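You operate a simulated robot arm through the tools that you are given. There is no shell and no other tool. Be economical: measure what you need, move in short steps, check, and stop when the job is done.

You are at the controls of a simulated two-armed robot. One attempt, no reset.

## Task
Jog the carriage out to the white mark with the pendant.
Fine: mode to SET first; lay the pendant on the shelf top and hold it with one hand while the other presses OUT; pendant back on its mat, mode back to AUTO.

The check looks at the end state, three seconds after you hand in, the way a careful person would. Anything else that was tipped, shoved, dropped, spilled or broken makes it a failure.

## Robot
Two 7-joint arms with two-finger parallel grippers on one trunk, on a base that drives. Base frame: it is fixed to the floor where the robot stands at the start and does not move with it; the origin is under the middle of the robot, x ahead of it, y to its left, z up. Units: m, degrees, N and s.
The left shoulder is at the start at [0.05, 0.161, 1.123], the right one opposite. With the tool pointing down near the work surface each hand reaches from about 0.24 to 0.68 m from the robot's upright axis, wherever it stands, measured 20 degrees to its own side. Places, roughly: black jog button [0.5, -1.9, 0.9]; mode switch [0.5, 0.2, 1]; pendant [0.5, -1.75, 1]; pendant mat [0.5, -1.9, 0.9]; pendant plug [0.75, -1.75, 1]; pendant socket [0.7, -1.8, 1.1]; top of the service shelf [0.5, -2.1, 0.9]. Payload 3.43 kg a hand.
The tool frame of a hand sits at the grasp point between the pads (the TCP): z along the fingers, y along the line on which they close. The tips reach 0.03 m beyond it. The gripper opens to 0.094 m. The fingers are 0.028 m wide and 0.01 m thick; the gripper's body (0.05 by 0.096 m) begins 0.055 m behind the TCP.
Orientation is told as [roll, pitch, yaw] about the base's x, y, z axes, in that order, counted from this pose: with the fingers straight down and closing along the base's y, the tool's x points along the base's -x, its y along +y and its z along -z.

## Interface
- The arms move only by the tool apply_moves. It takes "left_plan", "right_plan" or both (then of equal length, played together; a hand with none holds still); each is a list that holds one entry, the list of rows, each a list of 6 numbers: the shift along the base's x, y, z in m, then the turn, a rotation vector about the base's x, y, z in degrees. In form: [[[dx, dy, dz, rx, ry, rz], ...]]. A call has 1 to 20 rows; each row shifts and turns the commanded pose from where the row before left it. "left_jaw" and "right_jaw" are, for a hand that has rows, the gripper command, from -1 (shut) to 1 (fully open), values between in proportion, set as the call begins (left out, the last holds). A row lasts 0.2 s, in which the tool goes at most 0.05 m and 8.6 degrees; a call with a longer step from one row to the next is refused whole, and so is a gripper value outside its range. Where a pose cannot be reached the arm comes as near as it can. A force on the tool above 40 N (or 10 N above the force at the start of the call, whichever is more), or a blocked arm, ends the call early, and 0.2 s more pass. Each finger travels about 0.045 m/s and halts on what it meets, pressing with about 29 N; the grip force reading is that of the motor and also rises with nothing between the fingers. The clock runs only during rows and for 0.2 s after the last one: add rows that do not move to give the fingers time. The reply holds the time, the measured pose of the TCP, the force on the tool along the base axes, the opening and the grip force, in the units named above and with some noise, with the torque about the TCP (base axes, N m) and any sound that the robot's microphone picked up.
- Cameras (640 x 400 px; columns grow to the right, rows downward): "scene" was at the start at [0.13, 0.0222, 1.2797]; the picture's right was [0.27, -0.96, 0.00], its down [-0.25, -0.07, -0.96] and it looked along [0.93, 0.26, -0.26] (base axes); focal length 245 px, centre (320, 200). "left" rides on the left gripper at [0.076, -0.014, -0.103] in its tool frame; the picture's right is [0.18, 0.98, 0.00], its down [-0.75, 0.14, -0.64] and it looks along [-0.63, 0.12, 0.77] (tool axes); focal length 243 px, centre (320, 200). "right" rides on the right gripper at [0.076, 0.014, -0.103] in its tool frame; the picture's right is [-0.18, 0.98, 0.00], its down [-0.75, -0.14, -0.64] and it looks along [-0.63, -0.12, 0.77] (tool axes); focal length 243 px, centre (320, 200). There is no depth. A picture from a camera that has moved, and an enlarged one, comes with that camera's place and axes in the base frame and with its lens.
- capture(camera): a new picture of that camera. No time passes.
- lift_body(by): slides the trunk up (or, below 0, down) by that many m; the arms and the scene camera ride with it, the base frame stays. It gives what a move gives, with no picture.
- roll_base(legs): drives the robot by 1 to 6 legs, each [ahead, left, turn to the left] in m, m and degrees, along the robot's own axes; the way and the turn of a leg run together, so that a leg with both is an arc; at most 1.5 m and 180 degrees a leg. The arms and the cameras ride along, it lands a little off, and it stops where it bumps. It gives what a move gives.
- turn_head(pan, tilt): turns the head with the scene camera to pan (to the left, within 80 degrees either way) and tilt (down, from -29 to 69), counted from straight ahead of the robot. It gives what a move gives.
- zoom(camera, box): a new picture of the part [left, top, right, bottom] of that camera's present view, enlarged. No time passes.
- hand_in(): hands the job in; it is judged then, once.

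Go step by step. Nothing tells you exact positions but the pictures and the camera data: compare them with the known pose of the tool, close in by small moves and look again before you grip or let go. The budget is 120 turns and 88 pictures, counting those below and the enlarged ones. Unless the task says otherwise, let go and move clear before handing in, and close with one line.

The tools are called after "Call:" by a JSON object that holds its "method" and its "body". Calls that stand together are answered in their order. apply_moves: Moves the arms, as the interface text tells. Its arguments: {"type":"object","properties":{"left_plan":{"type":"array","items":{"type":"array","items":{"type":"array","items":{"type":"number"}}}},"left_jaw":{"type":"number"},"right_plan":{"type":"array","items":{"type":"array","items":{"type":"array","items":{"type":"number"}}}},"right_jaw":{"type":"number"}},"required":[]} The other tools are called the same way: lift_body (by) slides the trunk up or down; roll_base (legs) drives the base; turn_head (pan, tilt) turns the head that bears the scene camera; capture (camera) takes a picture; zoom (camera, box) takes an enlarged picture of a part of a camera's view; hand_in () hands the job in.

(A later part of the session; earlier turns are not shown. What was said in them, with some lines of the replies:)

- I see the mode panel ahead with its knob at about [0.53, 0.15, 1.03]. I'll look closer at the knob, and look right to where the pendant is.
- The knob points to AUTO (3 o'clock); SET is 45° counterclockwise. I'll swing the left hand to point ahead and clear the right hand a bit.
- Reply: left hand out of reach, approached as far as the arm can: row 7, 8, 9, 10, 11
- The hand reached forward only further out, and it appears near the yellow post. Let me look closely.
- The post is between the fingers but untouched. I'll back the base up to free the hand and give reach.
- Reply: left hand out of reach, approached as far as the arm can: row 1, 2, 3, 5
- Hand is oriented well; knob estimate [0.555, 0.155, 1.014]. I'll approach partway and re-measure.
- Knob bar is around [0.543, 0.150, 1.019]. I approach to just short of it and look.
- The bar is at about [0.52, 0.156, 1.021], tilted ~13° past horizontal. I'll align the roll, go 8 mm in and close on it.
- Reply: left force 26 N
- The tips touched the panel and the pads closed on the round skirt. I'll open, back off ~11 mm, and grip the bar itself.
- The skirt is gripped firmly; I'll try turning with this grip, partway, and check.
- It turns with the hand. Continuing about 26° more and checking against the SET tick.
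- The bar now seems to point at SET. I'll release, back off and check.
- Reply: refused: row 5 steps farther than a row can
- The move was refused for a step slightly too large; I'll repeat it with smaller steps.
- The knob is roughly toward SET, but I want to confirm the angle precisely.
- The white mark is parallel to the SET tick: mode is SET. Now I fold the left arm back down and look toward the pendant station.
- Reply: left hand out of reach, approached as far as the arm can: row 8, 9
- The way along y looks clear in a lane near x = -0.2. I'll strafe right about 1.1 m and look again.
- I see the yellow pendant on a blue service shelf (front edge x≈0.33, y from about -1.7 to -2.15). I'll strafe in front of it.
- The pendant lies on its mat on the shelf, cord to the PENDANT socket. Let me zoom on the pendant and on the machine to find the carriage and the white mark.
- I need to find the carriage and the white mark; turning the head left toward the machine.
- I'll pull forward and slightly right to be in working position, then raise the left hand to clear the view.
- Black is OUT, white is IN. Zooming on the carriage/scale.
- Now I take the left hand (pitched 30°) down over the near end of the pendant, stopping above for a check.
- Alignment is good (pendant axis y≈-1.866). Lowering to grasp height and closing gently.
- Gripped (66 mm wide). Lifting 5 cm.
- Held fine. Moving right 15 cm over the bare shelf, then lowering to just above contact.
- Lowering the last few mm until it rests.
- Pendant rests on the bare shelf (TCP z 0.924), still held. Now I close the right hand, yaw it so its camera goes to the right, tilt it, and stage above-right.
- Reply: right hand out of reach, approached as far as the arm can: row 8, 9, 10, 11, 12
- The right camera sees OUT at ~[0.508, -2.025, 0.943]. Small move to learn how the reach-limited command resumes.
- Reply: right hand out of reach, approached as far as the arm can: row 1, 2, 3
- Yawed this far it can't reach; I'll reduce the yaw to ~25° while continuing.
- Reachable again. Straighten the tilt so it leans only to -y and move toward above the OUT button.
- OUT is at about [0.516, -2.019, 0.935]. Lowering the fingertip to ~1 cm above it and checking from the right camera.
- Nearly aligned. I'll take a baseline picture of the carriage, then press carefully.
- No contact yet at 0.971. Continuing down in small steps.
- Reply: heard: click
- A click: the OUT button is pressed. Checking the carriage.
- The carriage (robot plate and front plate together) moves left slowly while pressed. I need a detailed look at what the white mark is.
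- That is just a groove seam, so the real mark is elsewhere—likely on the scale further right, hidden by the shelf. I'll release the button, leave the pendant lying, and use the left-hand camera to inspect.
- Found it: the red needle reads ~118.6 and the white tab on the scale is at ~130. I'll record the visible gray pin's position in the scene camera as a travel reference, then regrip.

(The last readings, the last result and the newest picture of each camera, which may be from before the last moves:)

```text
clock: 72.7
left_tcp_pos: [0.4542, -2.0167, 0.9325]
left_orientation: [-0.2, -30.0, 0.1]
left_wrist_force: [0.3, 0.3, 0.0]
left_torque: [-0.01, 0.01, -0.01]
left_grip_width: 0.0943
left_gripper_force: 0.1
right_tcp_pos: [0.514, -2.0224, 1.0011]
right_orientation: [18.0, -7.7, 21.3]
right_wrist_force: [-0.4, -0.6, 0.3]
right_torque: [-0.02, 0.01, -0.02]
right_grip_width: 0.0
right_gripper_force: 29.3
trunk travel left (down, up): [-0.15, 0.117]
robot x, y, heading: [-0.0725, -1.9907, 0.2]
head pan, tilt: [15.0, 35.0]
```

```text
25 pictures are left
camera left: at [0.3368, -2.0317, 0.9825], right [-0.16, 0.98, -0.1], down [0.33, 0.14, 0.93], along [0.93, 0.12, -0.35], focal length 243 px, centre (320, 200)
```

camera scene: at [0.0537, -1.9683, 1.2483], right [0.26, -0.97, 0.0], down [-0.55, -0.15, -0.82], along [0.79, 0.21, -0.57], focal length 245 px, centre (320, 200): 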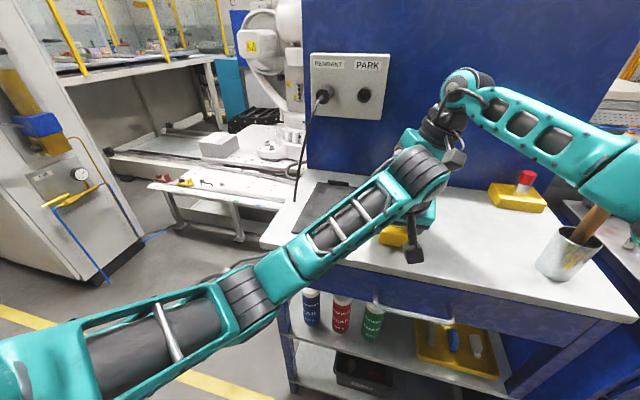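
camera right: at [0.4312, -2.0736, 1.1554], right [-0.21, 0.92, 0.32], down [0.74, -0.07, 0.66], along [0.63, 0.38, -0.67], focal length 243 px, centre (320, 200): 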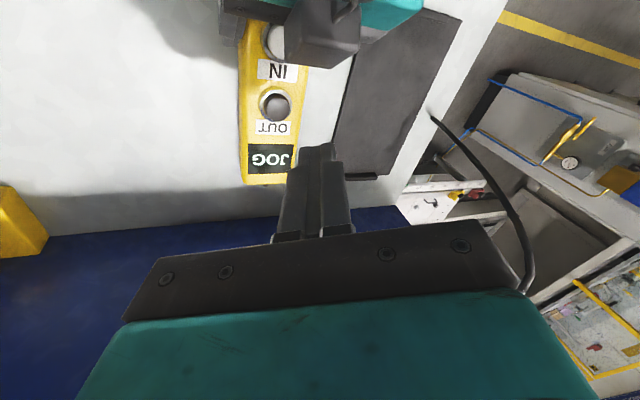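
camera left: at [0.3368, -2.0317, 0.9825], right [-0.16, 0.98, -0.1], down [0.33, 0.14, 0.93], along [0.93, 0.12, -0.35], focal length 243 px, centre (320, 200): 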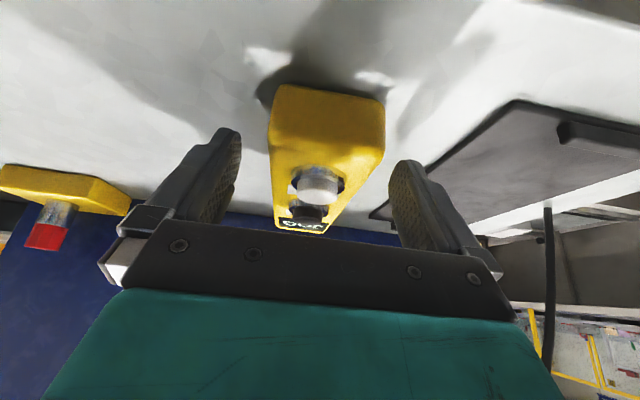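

Pendant hasn't moved. Lower the last bit and grip again.

Call:
{"method": "apply_moves", "body": {"left_plan": [[[0.005, 0, -0.008, 0, 0, 0], [0, 0, 0, 0, 0, 0]]]}}

Call:
{"method": "apply_moves", "body": {"left_plan": [[[0, 0, 0, 0, 0, 0], [0, 0, 0, 0, 0, 0], [0, 0, 0, 0, 0, 0], [0, 0, 0, 0, 0, 0], [0, 0, 0, 0, 0, 0]]], "left_jaw": -1}}

Call:
{"method": "apply_moves", "body": {"right_plan": [[[0, 0, -0.015, 0, 0, 0], [0, 0, -0.015, 0, 0, 0], [0, 0, -0.007, 0, 0, 0]]]}}

```text
clock: 73.3
left_tcp_pos: [0.4598, -2.0173, 0.925]
left_orientation: [-0.1, -29.9, 0.1]
left_wrist_force: [0.1, 1.0, -0.2]
left_torque: [-0.02, 0.03, 0.02]
left_grip_width: 0.0944
left_gripper_force: 0.0
right_tcp_pos: [0.5149, -2.0221, 1.0007]
right_orientation: [17.9, -7.6, 21.5]
right_wrist_force: [-0.1, -0.2, -0.9]
right_torque: [0.02, -0.03, 0.02]
right_grip_width: 0.0001
right_gripper_force: 29.1
trunk travel left (down, up): [-0.15, 0.117]
robot x, y, heading: [-0.0694, -1.987, -0.1]
head pan, tilt: [15.0, 35.0]
```

```text
clock: 74.5
left_tcp_pos: [0.4579, -2.0161, 0.9249]
left_orientation: [-0.2, -29.9, 0.2]
left_wrist_force: [-0.3, -0.3, 0.5]
left_torque: [-0.11, 0.01, -0.03]
left_grip_width: 0.0661
left_gripper_force: 29.1
right_tcp_pos: [0.5156, -2.0215, 1.0011]
right_orientation: [18.0, -7.7, 21.4]
right_wrist_force: [0.7, 0.2, -0.1]
right_torque: [-0.01, -0.04, 0.02]
right_grip_width: 0.0002
right_gripper_force: 28.8
trunk travel left (down, up): [-0.15, 0.117]
robot x, y, heading: [-0.073, -1.9873, 0.0]
head pan, tilt: [15.0, 35.0]
```

```text
clock: 75.3
left_tcp_pos: [0.4595, -2.0163, 0.9249]
left_orientation: [-0.2, -29.9, 0.1]
left_wrist_force: [-0.5, -1.5, 0.0]
left_torque: [-0.1, -0.01, -0.07]
left_grip_width: 0.0663
left_gripper_force: 29.1
right_tcp_pos: [0.5139, -2.0224, 0.9632]
right_orientation: [18.0, -7.8, 21.3]
right_wrist_force: [-1.0, -0.7, 1.3]
right_torque: [-0.04, 0.02, 0.02]
right_grip_width: 0.0
right_gripper_force: 28.6
trunk travel left (down, up): [-0.15, 0.117]
robot x, y, heading: [-0.0705, -1.9887, -0.1]
head pan, tilt: [15.0, 35.0]
```

Pressing and holding for ~1 s, then measuring the pin.

Call:
{"method": "apply_moves", "body": {"right_plan": [[[0, 0, -0.003, 0, 0, 0], [0, 0, 0, 0, 0, 0], [0, 0, 0, 0, 0, 0], [0, 0, 0, 0, 0, 0]]]}}

Call:
{"method": "zoom", "body": {"camera": "scene", "box": [170, 160, 250, 210]}}

```text
clock: 76.3
left_tcp_pos: [0.4592, -2.0166, 0.9242]
left_orientation: [-0.2, -29.9, 0.1]
left_wrist_force: [0.1, -1.5, 0.6]
left_torque: [-0.04, 0.02, 0.02]
left_grip_width: 0.0661
left_gripper_force: 29.2
right_tcp_pos: [0.5138, -2.0215, 0.9617]
right_orientation: [18.0, -7.7, 21.4]
right_wrist_force: [-0.3, -0.3, 2.5]
right_torque: [-0.02, 0.02, -0.01]
right_grip_width: 0.0002
right_gripper_force: 29.2
trunk travel left (down, up): [-0.15, 0.117]
robot x, y, heading: [-0.075, -1.9879, 0.1]
head pan, tilt: [15.0, 35.0]
heard: click
```

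```text
8.00 times, centred on (210, 185) of scene
camera zoom: at [0.0546, -1.9684, 1.2482], right [0.26, -0.97, 0.0], down [-0.55, -0.15, -0.82], along [0.79, 0.21, -0.57], focal length 1957 px, centre (1200, 320)
```

zoom: 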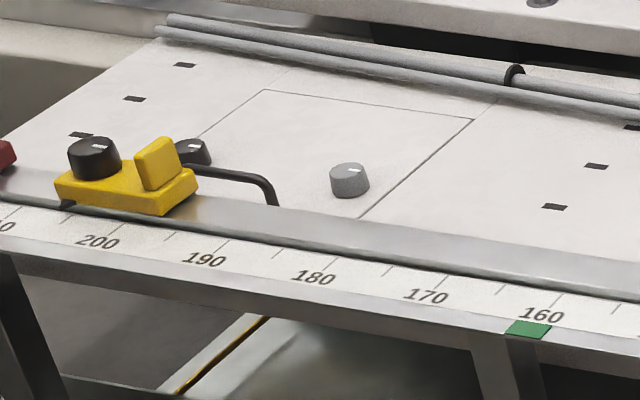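

~31 px/s (~3 units/s). Holding another ~1.8 s.

Call:
{"method": "apply_moves", "body": {"right_plan": [[[0, 0, 0, 0, 0, 0], [0, 0, 0, 0, 0, 0], [0, 0, 0, 0, 0, 0], [0, 0, 0, 0, 0, 0], [0, 0, 0, 0, 0, 0], [0, 0, 0, 0, 0, 0], [0, 0, 0, 0, 0, 0]]]}}

Call:
{"method": "zoom", "body": {"camera": "scene", "box": [170, 160, 250, 210]}}

```text
clock: 77.9
left_tcp_pos: [0.4584, -2.0164, 0.9238]
left_orientation: [-0.2, -29.9, 0.1]
left_wrist_force: [-0.4, -1.9, 0.4]
left_torque: [0.04, -0.02, -0.02]
left_grip_width: 0.0662
left_gripper_force: 29.0
right_tcp_pos: [0.5132, -2.022, 0.9611]
right_orientation: [18.1, -7.7, 21.4]
right_wrist_force: [-1.5, 0.1, 2.7]
right_torque: [-0.02, 0.04, 0.0]
right_grip_width: 0.0
right_gripper_force: 28.5
trunk travel left (down, up): [-0.15, 0.117]
robot x, y, heading: [-0.0703, -1.9889, -0.0]
head pan, tilt: [15.0, 35.0]
```

```text
8.00 times, centred on (210, 185) of scene
camera zoom: at [0.0546, -1.9684, 1.2482], right [0.26, -0.97, 0.0], down [-0.55, -0.15, -0.82], along [0.79, 0.21, -0.57], focal length 1957 px, centre (1200, 320)
```

zoom: 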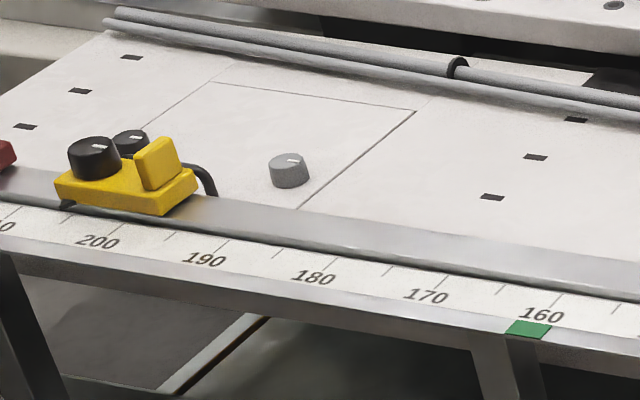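

Nearly there. One short hold more (0.4 s), then release and inspect the needle directly.

Call:
{"method": "apply_moves", "body": {"right_plan": [[[0, 0, 0, 0, 0, 0]]]}}

Call:
{"method": "apply_moves", "body": {"right_plan": [[[0, 0, 0.01, 0, 0, 0], [0, 0, 0.015, 0, 0, 0], [0, 0, 0.015, 0, 0, 0]]]}}

Call:
{"method": "apply_moves", "body": {"left_plan": [[[0, 0, 0, 0, 0, 0], [0, 0, 0, 0, 0, 0], [0, 0, 0, 0, 0, 0], [-0.005, 0, 0.0087, 0, 0, 0], [-0.015, 0, 0.026, 0, 0, 0], [-0.015, 0, 0.026, 0, 0, 0], [-0.015, 0, 0.026, 0, 0, 0], [-0.015, 0, 0.026, 0, 0, 0], [0, 0.04, 0.026, 0, 0, 0], [0, 0.045, 0.02, 0, 0, 0], [0, 0.045, 0.02, 0, 0, 0], [0, 0.045, 0.02, 0, 0, 0], [0.01, 0.045, 0.01, 0, 0, 0], [0.01, 0.045, 0.01, 0, 0, 0], [0.01, 0.045, 0, 0, 0, 0], [0.01, 0.045, 0, 0, 0, 0], [0.01, 0.045, 0, 0, 0, 0], [0.0, 0.045, 0, 0, 0, 0], [0.0, 0.045, 0, 0, 0, 0]]], "left_jaw": 1}}

Call:
{"method": "zoom", "body": {"camera": "left", "box": [230, 60, 390, 160]}}

```text
clock: 78.3
left_tcp_pos: [0.4589, -2.0172, 0.9255]
left_orientation: [-0.2, -30.0, 0.1]
left_wrist_force: [0.8, -0.7, 0.1]
left_torque: [0.02, -0.02, 0.05]
left_grip_width: 0.0659
left_gripper_force: 29.1
right_tcp_pos: [0.5135, -2.0213, 0.9609]
right_orientation: [18.0, -7.8, 21.3]
right_wrist_force: [-0.5, -0.7, 2.6]
right_torque: [-0.02, 0.05, -0.01]
right_grip_width: 0.0
right_gripper_force: 29.1
trunk travel left (down, up): [-0.15, 0.117]
robot x, y, heading: [-0.0672, -1.9884, -0.2]
head pan, tilt: [15.0, 35.0]
```

```text
clock: 79.1
left_tcp_pos: [0.4592, -2.0154, 0.9247]
left_orientation: [-0.3, -30.0, 0.1]
left_wrist_force: [-1.6, 0.6, 1.5]
left_torque: [-0.02, -0.02, -0.09]
left_grip_width: 0.0662
left_gripper_force: 28.9
right_tcp_pos: [0.5126, -2.0222, 1.0007]
right_orientation: [18.0, -7.7, 21.3]
right_wrist_force: [0.2, 0.1, -0.2]
right_torque: [0.01, -0.01, 0.0]
right_grip_width: 0.0
right_gripper_force: 29.1
trunk travel left (down, up): [-0.15, 0.117]
robot x, y, heading: [-0.0708, -1.9896, 0.1]
head pan, tilt: [15.0, 35.0]
```

```text
clock: 83.1
left_tcp_pos: [0.4426, -1.524, 1.1426]
left_orientation: [-0.3, -29.9, 0.1]
left_wrist_force: [-0.1, 0.0, 0.3]
left_torque: [0.0, 0.0, 0.0]
left_grip_width: 0.0939
left_gripper_force: 0.2
right_tcp_pos: [0.5135, -2.0214, 1.0011]
right_orientation: [18.0, -7.8, 21.4]
right_wrist_force: [-0.2, -0.8, 0.3]
right_torque: [0.03, -0.01, 0.02]
right_grip_width: 0.0002
right_gripper_force: 29.0
trunk travel left (down, up): [-0.15, 0.117]
robot x, y, heading: [-0.0703, -1.9847, -0.1]
head pan, tilt: [15.0, 35.0]
```

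```text
4.00 times, centred on (310, 110) of left
camera zoom: at [0.3261, -1.5385, 1.1934], right [-0.16, 0.98, -0.09], down [0.33, 0.14, 0.93], along [0.93, 0.12, -0.35], focal length 970 px, centre (360, 560)
```

zoom: 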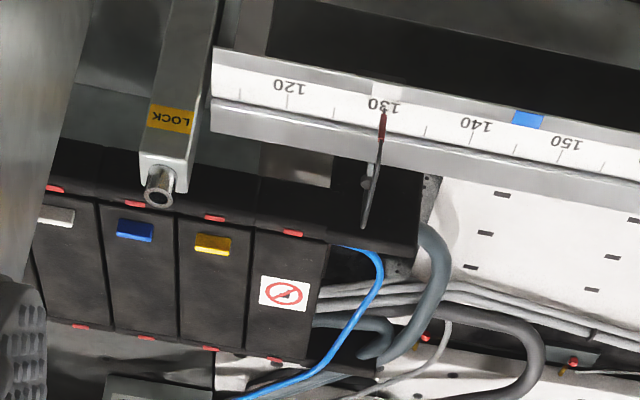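

Very near 130. Zooming for the exact alignment.

Call:
{"method": "zoom", "body": {"camera": "left", "box": [309, 72, 341, 92]}}

```text
16.00 times, centred on (325, 82) of left
camera zoom: at [0.3261, -1.5385, 1.1934], right [-0.16, 0.98, -0.09], down [0.33, 0.14, 0.93], along [0.93, 0.12, -0.35], focal length 3882 px, centre (240, 2088)
```

zoom: 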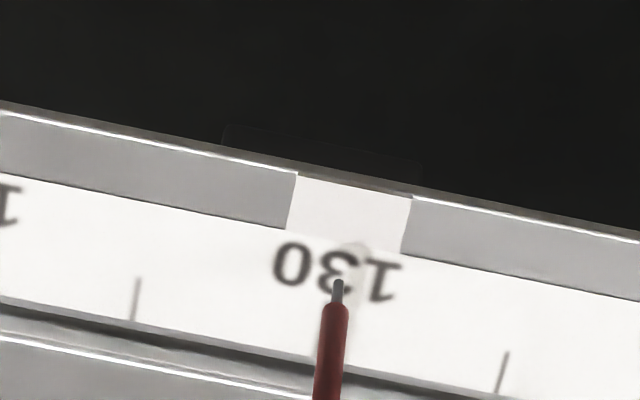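

The needle sits in the middle of the white tab. Now retract the right hand, regrip the pendant with the left.

Call:
{"method": "apply_moves", "body": {"right_plan": [[[0, 0, 0.03, 0, 0, 0], [0, -0.01, 0.03, 0, 0, 0], [-0.01, -0.02, 0.03, 0, 0, 0], [-0.03, -0.02, 0.02, 0, 0, 0], [-0.03, -0.02, 0.02, 0, 0, 0], [-0.03, -0.02, 0.02, 0, 0, 0], [-0.03, -0.02, 0.02, 0, 0, 0], [-0.03, -0.02, 0, 0, 0, 0], [-0.03, -0.01, 0, 0, 0, 0], [-0.03, 0, 0, 0, 0, 0]]]}}

Call:
{"method": "apply_moves", "body": {"left_plan": [[[0, -0.045, 0, 0, 0, 0], [0, -0.045, 0, 0, 0, 0], [-0.01, -0.045, 0, 0, 0, 0], [-0.01, -0.045, 0, 0, 0, 0], [-0.01, -0.045, 0, 0, 0, 0], [-0.01, -0.045, -0.01, 0, 0, 0], [-0.01, -0.045, -0.01, 0, 0, 0], [0, -0.045, -0.02, 0, 0, 0], [0, -0.045, -0.02, 0, 0, 0], [0, -0.045, -0.02, 0, 0, 0], [0, -0.04, -0.026, 0, 0, 0], [0.015, 0, -0.026, 0, 0, 0], [0.015, 0, -0.026, 0, 0, 0], [0.015, 0, -0.026, 0, 0, 0], [0.015, 0, -0.026, 0, 0, 0], [0.005, 0, -0.007, 0, 0, 0], [0, 0, 0, 0, 0, 0]]]}}

```text
clock: 85.3
left_tcp_pos: [0.4443, -1.5251, 1.1448]
left_orientation: [-0.2, -30.0, 0.1]
left_wrist_force: [-0.2, 0.4, -0.3]
left_torque: [-0.03, 0.01, 0.0]
left_grip_width: 0.0942
left_gripper_force: 0.0
right_tcp_pos: [0.2931, -2.1638, 1.1716]
right_orientation: [17.9, -7.6, 21.3]
right_wrist_force: [-0.3, 0.1, -0.3]
right_torque: [0.01, 0.0, -0.01]
right_grip_width: 0.0001
right_gripper_force: 28.7
trunk travel left (down, up): [-0.15, 0.117]
robot x, y, heading: [-0.072, -1.9882, -0.3]
head pan, tilt: [15.0, 35.0]
```

```text
clock: 88.9
left_tcp_pos: [0.4598, -2.0173, 0.9246]
left_orientation: [-0.3, -29.9, 0.1]
left_wrist_force: [-0.4, -0.2, -0.4]
left_torque: [0.0, -0.02, -0.01]
left_grip_width: 0.094
left_gripper_force: 0.1
right_tcp_pos: [0.2942, -2.1638, 1.1716]
right_orientation: [18.1, -7.6, 21.2]
right_wrist_force: [0.1, 0.0, -0.8]
right_torque: [-0.01, 0.0, 0.02]
right_grip_width: 0.0001
right_gripper_force: 29.3
trunk travel left (down, up): [-0.15, 0.117]
robot x, y, heading: [-0.0698, -1.9878, 0.0]
head pan, tilt: [15.0, 35.0]
```

Grip, lift and carry back over the mat, stopping just above it.

Call:
{"method": "apply_moves", "body": {"left_plan": [[[0, 0, 0, 0, 0, 0], [0, 0, 0, 0, 0, 0], [0, 0, 0, 0, 0, 0], [0, 0, 0, 0, 0, 0], [0, 0, 0, 0, 0, 0]]], "left_jaw": -1}}

Call:
{"method": "apply_moves", "body": {"left_plan": [[[0, 0, 0.01, 0, 0, 0], [0, 0, 0.02, 0, 0, 0], [0, 0, 0.025, 0, 0, 0], [0, 0.025, 0, 0, 0, 0], [0, 0.025, 0, 0, 0, 0], [0, 0.025, 0, 0, 0, 0], [0, 0.025, 0, 0, 0, 0], [0, 0.025, 0, 0, 0, 0], [0, 0.025, 0, 0, 0, 0], [0, 0, -0.02, 0, 0, 0], [0, 0, 0, 0, 0, 0]]]}}

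Call:
{"method": "zoom", "body": {"camera": "scene", "box": [260, 140, 460, 265]}}

```text
clock: 90.1
left_tcp_pos: [0.4595, -2.0194, 0.9237]
left_orientation: [-0.1, -29.9, 0.1]
left_wrist_force: [-1.3, -0.5, 2.0]
left_torque: [0.05, -0.02, 0.03]
left_grip_width: 0.0661
left_gripper_force: 29.3
right_tcp_pos: [0.2946, -2.1628, 1.1724]
right_orientation: [18.0, -7.7, 21.2]
right_wrist_force: [-0.6, 0.2, 0.2]
right_torque: [0.0, 0.0, -0.01]
right_grip_width: 0.0003
right_gripper_force: 28.9
trunk travel left (down, up): [-0.15, 0.117]
robot x, y, heading: [-0.0704, -1.9873, -0.2]
head pan, tilt: [15.0, 35.0]
```

```text
clock: 92.5
left_tcp_pos: [0.4602, -1.8665, 0.9599]
left_orientation: [-0.1, -29.9, 0.1]
left_wrist_force: [0.6, 0.1, -5.0]
left_torque: [0.0, 0.36, 0.0]
left_grip_width: 0.0665
left_gripper_force: 28.8
right_tcp_pos: [0.2954, -2.1623, 1.1715]
right_orientation: [18.1, -7.8, 21.3]
right_wrist_force: [-0.4, -0.2, -0.1]
right_torque: [-0.02, 0.03, 0.01]
right_grip_width: 0.0
right_gripper_force: 28.6
trunk travel left (down, up): [-0.15, 0.117]
robot x, y, heading: [-0.0689, -1.9876, -0.3]
head pan, tilt: [15.0, 35.0]
```

```text
3.20 times, centred on (360, 202) of scene
camera zoom: at [0.0552, -1.9682, 1.2481], right [0.26, -0.97, 0.0], down [-0.55, -0.15, -0.82], along [0.79, 0.21, -0.57], focal length 783 px, centre (192, 192)
```

zoom: 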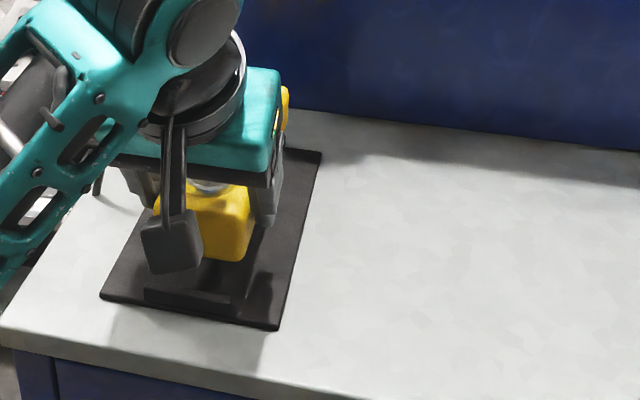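

Aligned over the mat behind its lip. Lowering to the original height.

Call:
{"method": "apply_moves", "body": {"left_plan": [[[0, 0, -0.012, 0, 0, 0], [0, 0, -0.01, 0, 0, 0], [0, 0, -0.005, 0, 0, 0], [0, 0, 0, 0, 0, 0]]]}}

Call:
{"method": "apply_moves", "body": {"left_plan": [[[0, 0, -0.0015, 0, 0, 0], [0, 0, -0.001, 0, 0, 0], [0, 0, 0, 0, 0, 0]]]}}

```text
clock: 93.5
left_tcp_pos: [0.4602, -1.8676, 0.9337]
left_orientation: [-0.2, -29.9, 0.1]
left_wrist_force: [1.4, 0.0, -5.4]
left_torque: [-0.04, 0.39, 0.06]
left_grip_width: 0.066
left_gripper_force: 29.1
right_tcp_pos: [0.2954, -2.1624, 1.172]
right_orientation: [18.0, -7.6, 21.3]
right_wrist_force: [-0.7, -1.0, -0.4]
right_torque: [0.04, -0.02, -0.03]
right_grip_width: 0.0001
right_gripper_force: 28.8
trunk travel left (down, up): [-0.15, 0.117]
robot x, y, heading: [-0.0699, -1.9899, 0.2]
head pan, tilt: [15.0, 35.0]
```

```text
clock: 94.3
left_tcp_pos: [0.4588, -1.8668, 0.9317]
left_orientation: [-0.2, -29.9, 0.1]
left_wrist_force: [0.6, -0.1, -4.9]
left_torque: [0.06, 0.21, -0.01]
left_grip_width: 0.0661
left_gripper_force: 28.9
right_tcp_pos: [0.2947, -2.1626, 1.1718]
right_orientation: [18.0, -7.7, 21.4]
right_wrist_force: [-0.4, 0.0, -0.9]
right_torque: [0.0, 0.0, 0.0]
right_grip_width: 0.0
right_gripper_force: 29.4
trunk travel left (down, up): [-0.15, 0.117]
robot x, y, heading: [-0.0715, -1.9877, 0.2]
head pan, tilt: [15.0, 35.0]
```

Call:
{"method": "apply_moves", "body": {"left_plan": [[[0, 0, -0.001, 0, 0, 0], [0, 0, -0.001, 0, 0, 0], [0, 0, 0, 0, 0, 0]]]}}

```text
clock: 95.1
left_tcp_pos: [0.4587, -1.8669, 0.9304]
left_orientation: [-0.3, -30.1, 0.2]
left_wrist_force: [4.4, -0.2, 2.9]
left_torque: [0.3, -0.25, 0.04]
left_grip_width: 0.0661
left_gripper_force: 28.9
right_tcp_pos: [0.2941, -2.1619, 1.172]
right_orientation: [18.0, -7.7, 21.3]
right_wrist_force: [-0.4, 0.6, 0.4]
right_torque: [0.0, -0.01, -0.01]
right_grip_width: 0.0
right_gripper_force: 28.6
trunk travel left (down, up): [-0.15, 0.117]
robot x, y, heading: [-0.0694, -1.9872, 0.2]
head pan, tilt: [15.0, 35.0]
```

Resting on the mat at the original height. Releasing and retreating, then checking.

Call:
{"method": "apply_moves", "body": {"left_plan": [[[0, 0, 0, 0, 0, 0], [0, 0, 0, 0, 0, 0], [0, 0, 0, 0, 0, 0], [-0.005, 0, 0.0087, 0, 0, 0], [-0.015, 0, 0.026, 0, 0, 0], [-0.015, 0, 0.026, 0, 0, 0], [-0.02, 0, 0.03, 0, 0, 0], [-0.02, 0, 0.035, 0, 0, 0], [-0.02, 0.02, 0.035, 0, 0, 0], [-0.02, 0.03, 0.03, 0, 0, 0], [-0.02, 0.03, 0.0, 0, 0, 0]]], "left_jaw": 1}}

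Call:
{"method": "turn_head", "body": {"pan": 0, "tilt": 40}}

Call:
{"method": "capture", "body": {"camera": "scene"}}

```text
clock: 97.5
left_tcp_pos: [0.3226, -1.7846, 1.1213]
left_orientation: [-0.3, -29.9, 0.3]
left_wrist_force: [-0.4, 0.1, 0.0]
left_torque: [0.0, -0.01, 0.0]
left_grip_width: 0.094
left_gripper_force: 0.1
right_tcp_pos: [0.2936, -2.1618, 1.1716]
right_orientation: [17.9, -7.6, 21.4]
right_wrist_force: [0.3, 0.1, -0.1]
right_torque: [-0.02, 0.02, -0.05]
right_grip_width: 0.0
right_gripper_force: 28.7
trunk travel left (down, up): [-0.15, 0.117]
robot x, y, heading: [-0.0697, -1.9915, 0.0]
head pan, tilt: [15.0, 35.0]
```

```text
clock: 98.3
left_tcp_pos: [0.324, -1.7855, 1.1203]
left_orientation: [-0.2, -29.9, 0.2]
left_wrist_force: [0.1, 0.7, 0.2]
left_torque: [-0.01, 0.02, 0.02]
left_grip_width: 0.0939
left_gripper_force: 0.1
right_tcp_pos: [0.2949, -2.1633, 1.1729]
right_orientation: [18.1, -7.7, 21.2]
right_wrist_force: [0.1, -0.2, 1.0]
right_torque: [-0.01, 0.03, -0.03]
right_grip_width: 0.0
right_gripper_force: 29.1
trunk travel left (down, up): [-0.15, 0.117]
robot x, y, heading: [-0.071, -1.9878, -0.0]
head pan, tilt: [0.0, 40.0]
```

```text
19 pictures are left
camera scene: at [0.0546, -1.991, 1.2406], right [0.0, -1.0, 0.0], down [-0.64, 0.0, -0.77], along [0.77, 0.0, -0.64], focal length 245 px, centre (320, 200)
```

scene: 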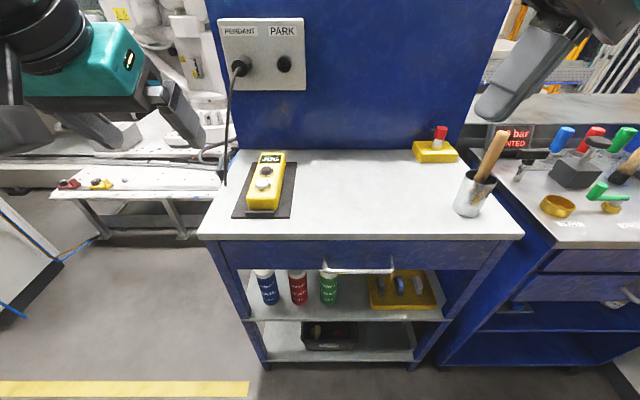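

Pendant is on its mat. Quick close check that it lies flat.

Call:
{"method": "zoom", "body": {"camera": "scene", "box": [216, 140, 312, 225]}}

```text
4.71 times, centred on (264, 182) of scene
camera zoom: at [0.0546, -1.991, 1.2406], right [0.0, -1.0, 0.0], down [-0.64, 0.0, -0.77], along [0.77, 0.0, -0.64], focal length 1151 px, centre (584, 282)
```

zoom: 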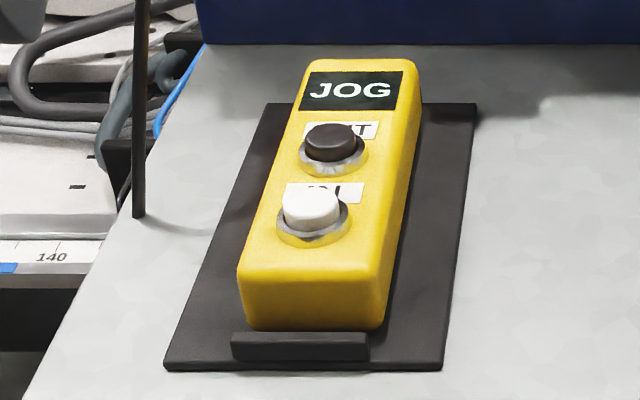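

Placed well. Now driving back to the mode switch: back off, then strafe left.

Call:
{"method": "roll_base", "body": {"legs": [[-0.13, 0, 0], [0, 1.0, 0], [0, 0.98, 0]]}}

Call:
{"method": "turn_head", "body": {"pan": 15, "tilt": 20}}

Call:
{"method": "capture", "body": {"camera": "scene"}}

```text
clock: 109.2
left_tcp_pos: [0.207, 0.2148, 1.1208]
left_orientation: [-0.2, -29.9, -0.7]
left_wrist_force: [0.6, -0.2, -0.5]
left_torque: [0.0, -0.01, 0.0]
left_grip_width: 0.0942
left_gripper_force: 0.0
right_tcp_pos: [0.1738, -0.1607, 1.1713]
right_orientation: [18.1, -7.7, 20.4]
right_wrist_force: [-0.6, 1.2, 0.0]
right_torque: [0.0, 0.02, 0.02]
right_grip_width: 0.0
right_gripper_force: 28.6
trunk travel left (down, up): [-0.15, 0.117]
robot x, y, heading: [-0.185, 0.017, -0.8]
head pan, tilt: [0.0, 40.0]
```

```text
clock: 110.0
left_tcp_pos: [0.2083, 0.215, 1.12]
left_orientation: [-0.3, -29.8, -0.7]
left_wrist_force: [0.3, -0.3, 0.2]
left_torque: [0.0, 0.01, 0.02]
left_grip_width: 0.0939
left_gripper_force: 0.1
right_tcp_pos: [0.1732, -0.1607, 1.1725]
right_orientation: [18.0, -7.7, 20.5]
right_wrist_force: [0.0, 0.4, -0.5]
right_torque: [0.03, -0.02, 0.01]
right_grip_width: 0.0001
right_gripper_force: 28.8
trunk travel left (down, up): [-0.15, 0.117]
robot x, y, heading: [-0.1859, 0.017, -1.0]
head pan, tilt: [15.0, 20.0]
```

```text
17 pictures are left
camera scene: at [-0.0586, 0.0377, 1.272], right [0.24, -0.97, 0.0], down [-0.33, -0.08, -0.94], along [0.91, 0.23, -0.34], focal length 245 px, centre (320, 200)
```

scene: 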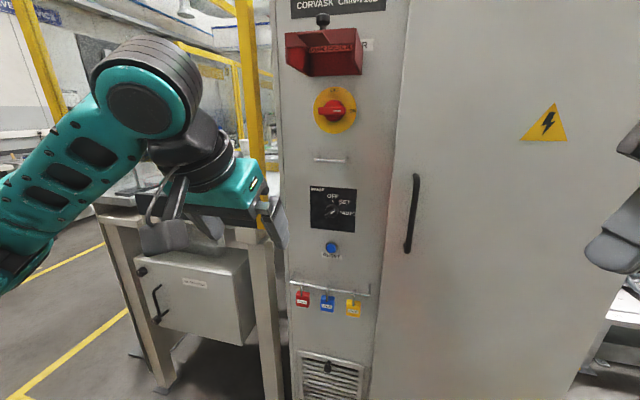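

Back at the panel; knob still at SET. Orienting the left hand ahead with the roll matched to the SET position, staging 6 cm short of the knob.

Call:
{"method": "apply_moves", "body": {"left_plan": [[[0.015, -0.004, -0.006, 0, -7.5, 0], [0.015, -0.004, -0.006, 0, -7.5, 0], [0.015, -0.004, -0.006, 0, -7.5, 0], [0.015, -0.004, -0.006, 0, -7.5, 0], [0.015, -0.004, -0.006, 0, -7.5, 0], [0.015, -0.004, -0.006, 0, -7.5, 0], [0.015, -0.004, -0.007, 0, -7.5, 0], [0.015, -0.004, -0.007, 0, -7.5, 0], [0.013, -0.004, -0.007, 7.43, 0, 0], [0.013, -0.004, -0.007, 7.43, 0, 0], [0.013, -0.004, -0.007, 7.43, 0, 0], [0.013, -0.004, -0.007, 7.43, 0, 0], [0.013, -0.004, -0.007, 7.43, 0, 0], [0.013, -0.004, -0.007, 7.43, 0, 0], [0.013, -0.004, -0.007, 7.43, 0, 0], [0, 0, 0, 0, 0, 0.8], [0, 0, 0, 0, 0, 0]]], "left_jaw": 0.2}}

Call:
{"method": "zoom", "body": {"camera": "left", "box": [160, 0, 480, 200]}}

Call:
{"method": "zoom", "body": {"camera": "scene", "box": [280, 170, 380, 250]}}

```text
clock: 113.6
left_tcp_pos: [0.4185, 0.1539, 1.0213]
left_orientation: [89.2, -37.3, -89.2]
left_wrist_force: [-0.3, 0.3, -0.1]
left_torque: [0.01, -0.02, 0.0]
left_grip_width: 0.0564
left_gripper_force: 0.1
right_tcp_pos: [0.1724, -0.1607, 1.1722]
right_orientation: [18.0, -7.8, 20.5]
right_wrist_force: [-0.7, -0.1, 0.1]
right_torque: [-0.04, 0.01, 0.0]
right_grip_width: 0.0001
right_gripper_force: 29.1
trunk travel left (down, up): [-0.15, 0.117]
robot x, y, heading: [-0.1878, 0.0179, -1.0]
head pan, tilt: [15.0, 20.0]
```

```text
2.00 times, centred on (320, 100) of left
camera zoom: at [0.3156, 0.2059, 0.9643], right [0.0, 0.74, 0.67], down [-0.63, -0.52, 0.57], along [0.77, -0.42, 0.47], focal length 485 px, centre (320, 400)
```

zoom: 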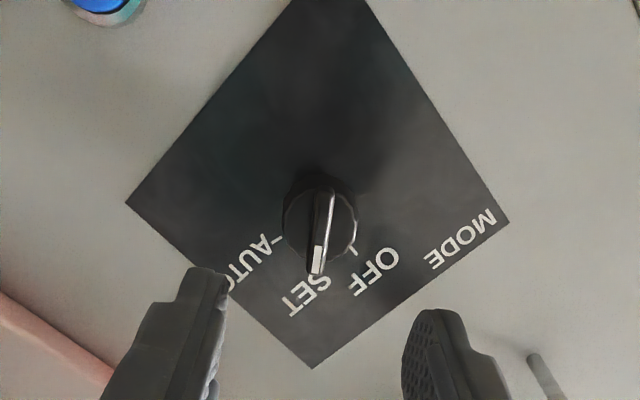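

```text
5.00 times, centred on (330, 210) of scene
camera zoom: at [-0.0587, 0.0378, 1.272], right [0.24, -0.97, 0.0], down [-0.33, -0.08, -0.94], along [0.91, 0.23, -0.34], focal length 1223 px, centre (270, 150)
```

zoom: 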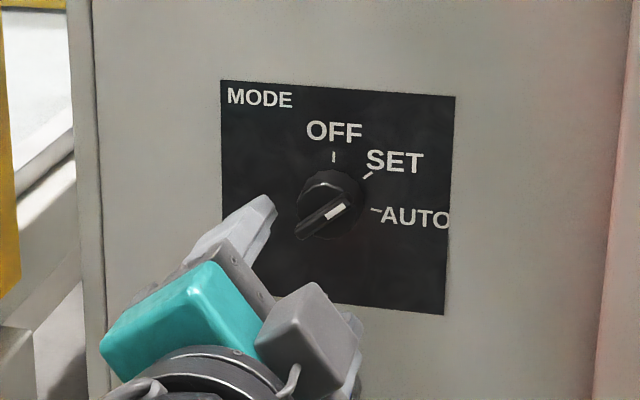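

Centered on the knob. Advancing to the earlier grip depth (x=0.50) and closing.

Call:
{"method": "apply_moves", "body": {"left_plan": [[[0.025, 0, 0, 0, 0, 0], [0.025, 0.001, 0, 0, 0, 0], [0.02, 0, 0, 0, 0, 0], [0.011, 0, 0, 0, 0, 0], [0, 0, 0, 0, 0, 0]]]}}

Call:
{"method": "apply_moves", "body": {"left_plan": [[[0, 0, 0, 0, 0, 0], [0, 0, 0, 0, 0, 0], [0, 0, 0, 0, 0, 0], [0, 0, 0, 0, 0, 0], [0, 0, 0, 0, 0, 0], [0, 0, 0, 0, 0, 0]]], "left_jaw": -1}}

Call:
{"method": "apply_moves", "body": {"left_plan": [[[0, 0, 0, 6.5, 0, 0], [0, 0, 0, 6.5, 0, 0], [0, 0, 0, 6.5, 0, 0], [0, 0, 0, 6.5, 0, 0], [0, 0, 0, 6, 0, 0], [0, 0, 0, 6, 0, 0], [0, 0, 0, 6, 0, 0], [0, 0, 0, 6, 0, 0], [0, 0, 0, 0, 0, 0]]]}}

Call:
{"method": "zoom", "body": {"camera": "left", "box": [160, 50, 480, 250]}}

```text
clock: 114.8
left_tcp_pos: [0.5016, 0.156, 1.0211]
left_orientation: [89.3, -37.4, -89.1]
left_wrist_force: [-0.9, 0.6, 0.5]
left_torque: [0.0, -0.03, 0.01]
left_grip_width: 0.0564
left_gripper_force: 0.1
right_tcp_pos: [0.173, -0.1611, 1.1722]
right_orientation: [17.9, -7.7, 20.5]
right_wrist_force: [-0.4, 0.3, 0.0]
right_torque: [-0.02, -0.01, -0.02]
right_grip_width: 0.0002
right_gripper_force: 28.8
trunk travel left (down, up): [-0.15, 0.117]
robot x, y, heading: [-0.1861, 0.0188, -0.8]
head pan, tilt: [15.0, 20.0]
```

```text
clock: 116.2
left_tcp_pos: [0.5002, 0.1557, 1.0206]
left_orientation: [89.3, -37.3, -89.1]
left_wrist_force: [-0.3, -1.8, -1.7]
left_torque: [0.01, 0.05, -0.11]
left_grip_width: 0.0322
left_gripper_force: 45.0
right_tcp_pos: [0.174, -0.1632, 1.1717]
right_orientation: [18.0, -7.8, 20.5]
right_wrist_force: [0.4, 0.1, 0.5]
right_torque: [0.02, -0.02, 0.01]
right_grip_width: 0.0001
right_gripper_force: 29.1
trunk travel left (down, up): [-0.15, 0.117]
robot x, y, heading: [-0.19, 0.0185, -0.9]
head pan, tilt: [15.0, 20.0]
```

```text
clock: 118.2
left_tcp_pos: [0.5008, 0.1555, 1.0201]
left_orientation: [90.0, 12.7, -89.4]
left_wrist_force: [-4.2, -5.8, -10.1]
left_torque: [-0.06, 0.17, 0.27]
left_grip_width: 0.0322
left_gripper_force: 45.3
right_tcp_pos: [0.174, -0.1618, 1.171]
right_orientation: [18.1, -7.8, 20.5]
right_wrist_force: [-0.3, 0.7, 0.3]
right_torque: [0.01, 0.02, -0.02]
right_grip_width: 0.0
right_gripper_force: 28.9
trunk travel left (down, up): [-0.15, 0.117]
robot x, y, heading: [-0.1903, 0.0217, -1.0]
head pan, tilt: [15.0, 20.0]
```

```text
2.00 times, centred on (320, 150) of left
camera zoom: at [0.3973, 0.2312, 1.0223], right [0.0, -0.04, 1.0], down [-0.63, -0.77, -0.03], along [0.77, -0.63, -0.03], focal length 485 px, centre (320, 300)
```

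zoom: 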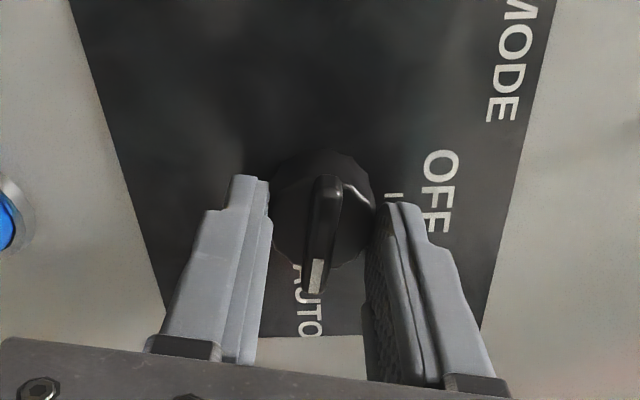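

Back at the AUTO position, matching the starting view. Release, retreat and check.

Call:
{"method": "apply_moves", "body": {"left_plan": [[[0, 0, 0, 0, 0, 0], [0, 0, 0, 0, 0, 0], [-0.03, 0, 0, 0, 0, 0], [-0.04, 0, 0, 0, 0, 0], [-0.03, 0.02, -0.01, 0, 0, 0], [-0.03, 0.02, -0.01, 0, 0, 0], [-0.03, 0.02, -0.01, 0, 0, 0]]], "left_jaw": 0.3}}

Call:
{"method": "zoom", "body": {"camera": "scene", "box": [316, 195, 364, 225]}}

```text
clock: 119.8
left_tcp_pos: [0.3375, 0.2172, 0.9921]
left_orientation: [90.0, 12.6, -89.3]
left_wrist_force: [-0.1, 0.2, 0.8]
left_torque: [0.0, 0.01, 0.0]
left_grip_width: 0.0612
left_gripper_force: 0.0
right_tcp_pos: [0.1723, -0.1618, 1.1724]
right_orientation: [17.9, -7.8, 20.4]
right_wrist_force: [-0.1, 0.1, 0.5]
right_torque: [0.02, 0.03, -0.02]
right_grip_width: 0.0001
right_gripper_force: 29.7
trunk travel left (down, up): [-0.15, 0.117]
robot x, y, heading: [-0.1888, 0.0183, -1.3]
head pan, tilt: [15.0, 20.0]
```

```text
13.33 times, centred on (340, 210) of scene
camera zoom: at [-0.059, 0.038, 1.2721], right [0.24, -0.97, 0.0], down [-0.33, -0.08, -0.94], along [0.91, 0.23, -0.34], focal length 3261 px, centre (53, 67)
```

zoom: 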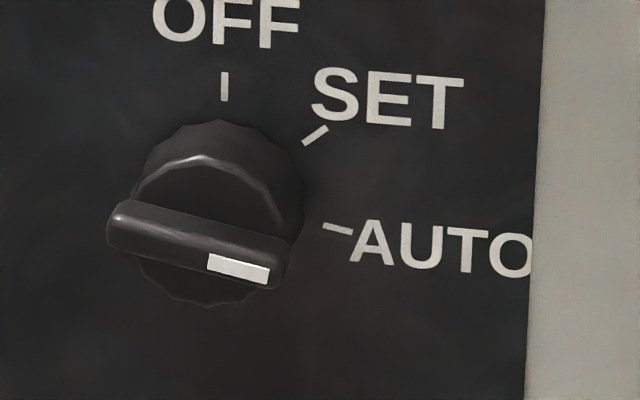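

The knob's white mark lines up with the AUTO tick, the pendant is on its mat, and both hands are clear. Handing in.

Call:
{"method": "hand_in", "body": {}}

```text
The job is handed in.
```

The job is handed in: the carriage needle sits at the middle of the white mark (about 130 on the scale), the pendant is back on its mat, and the mode switch is back at AUTO. I did not look at the carriage again after switching back to AUTO.
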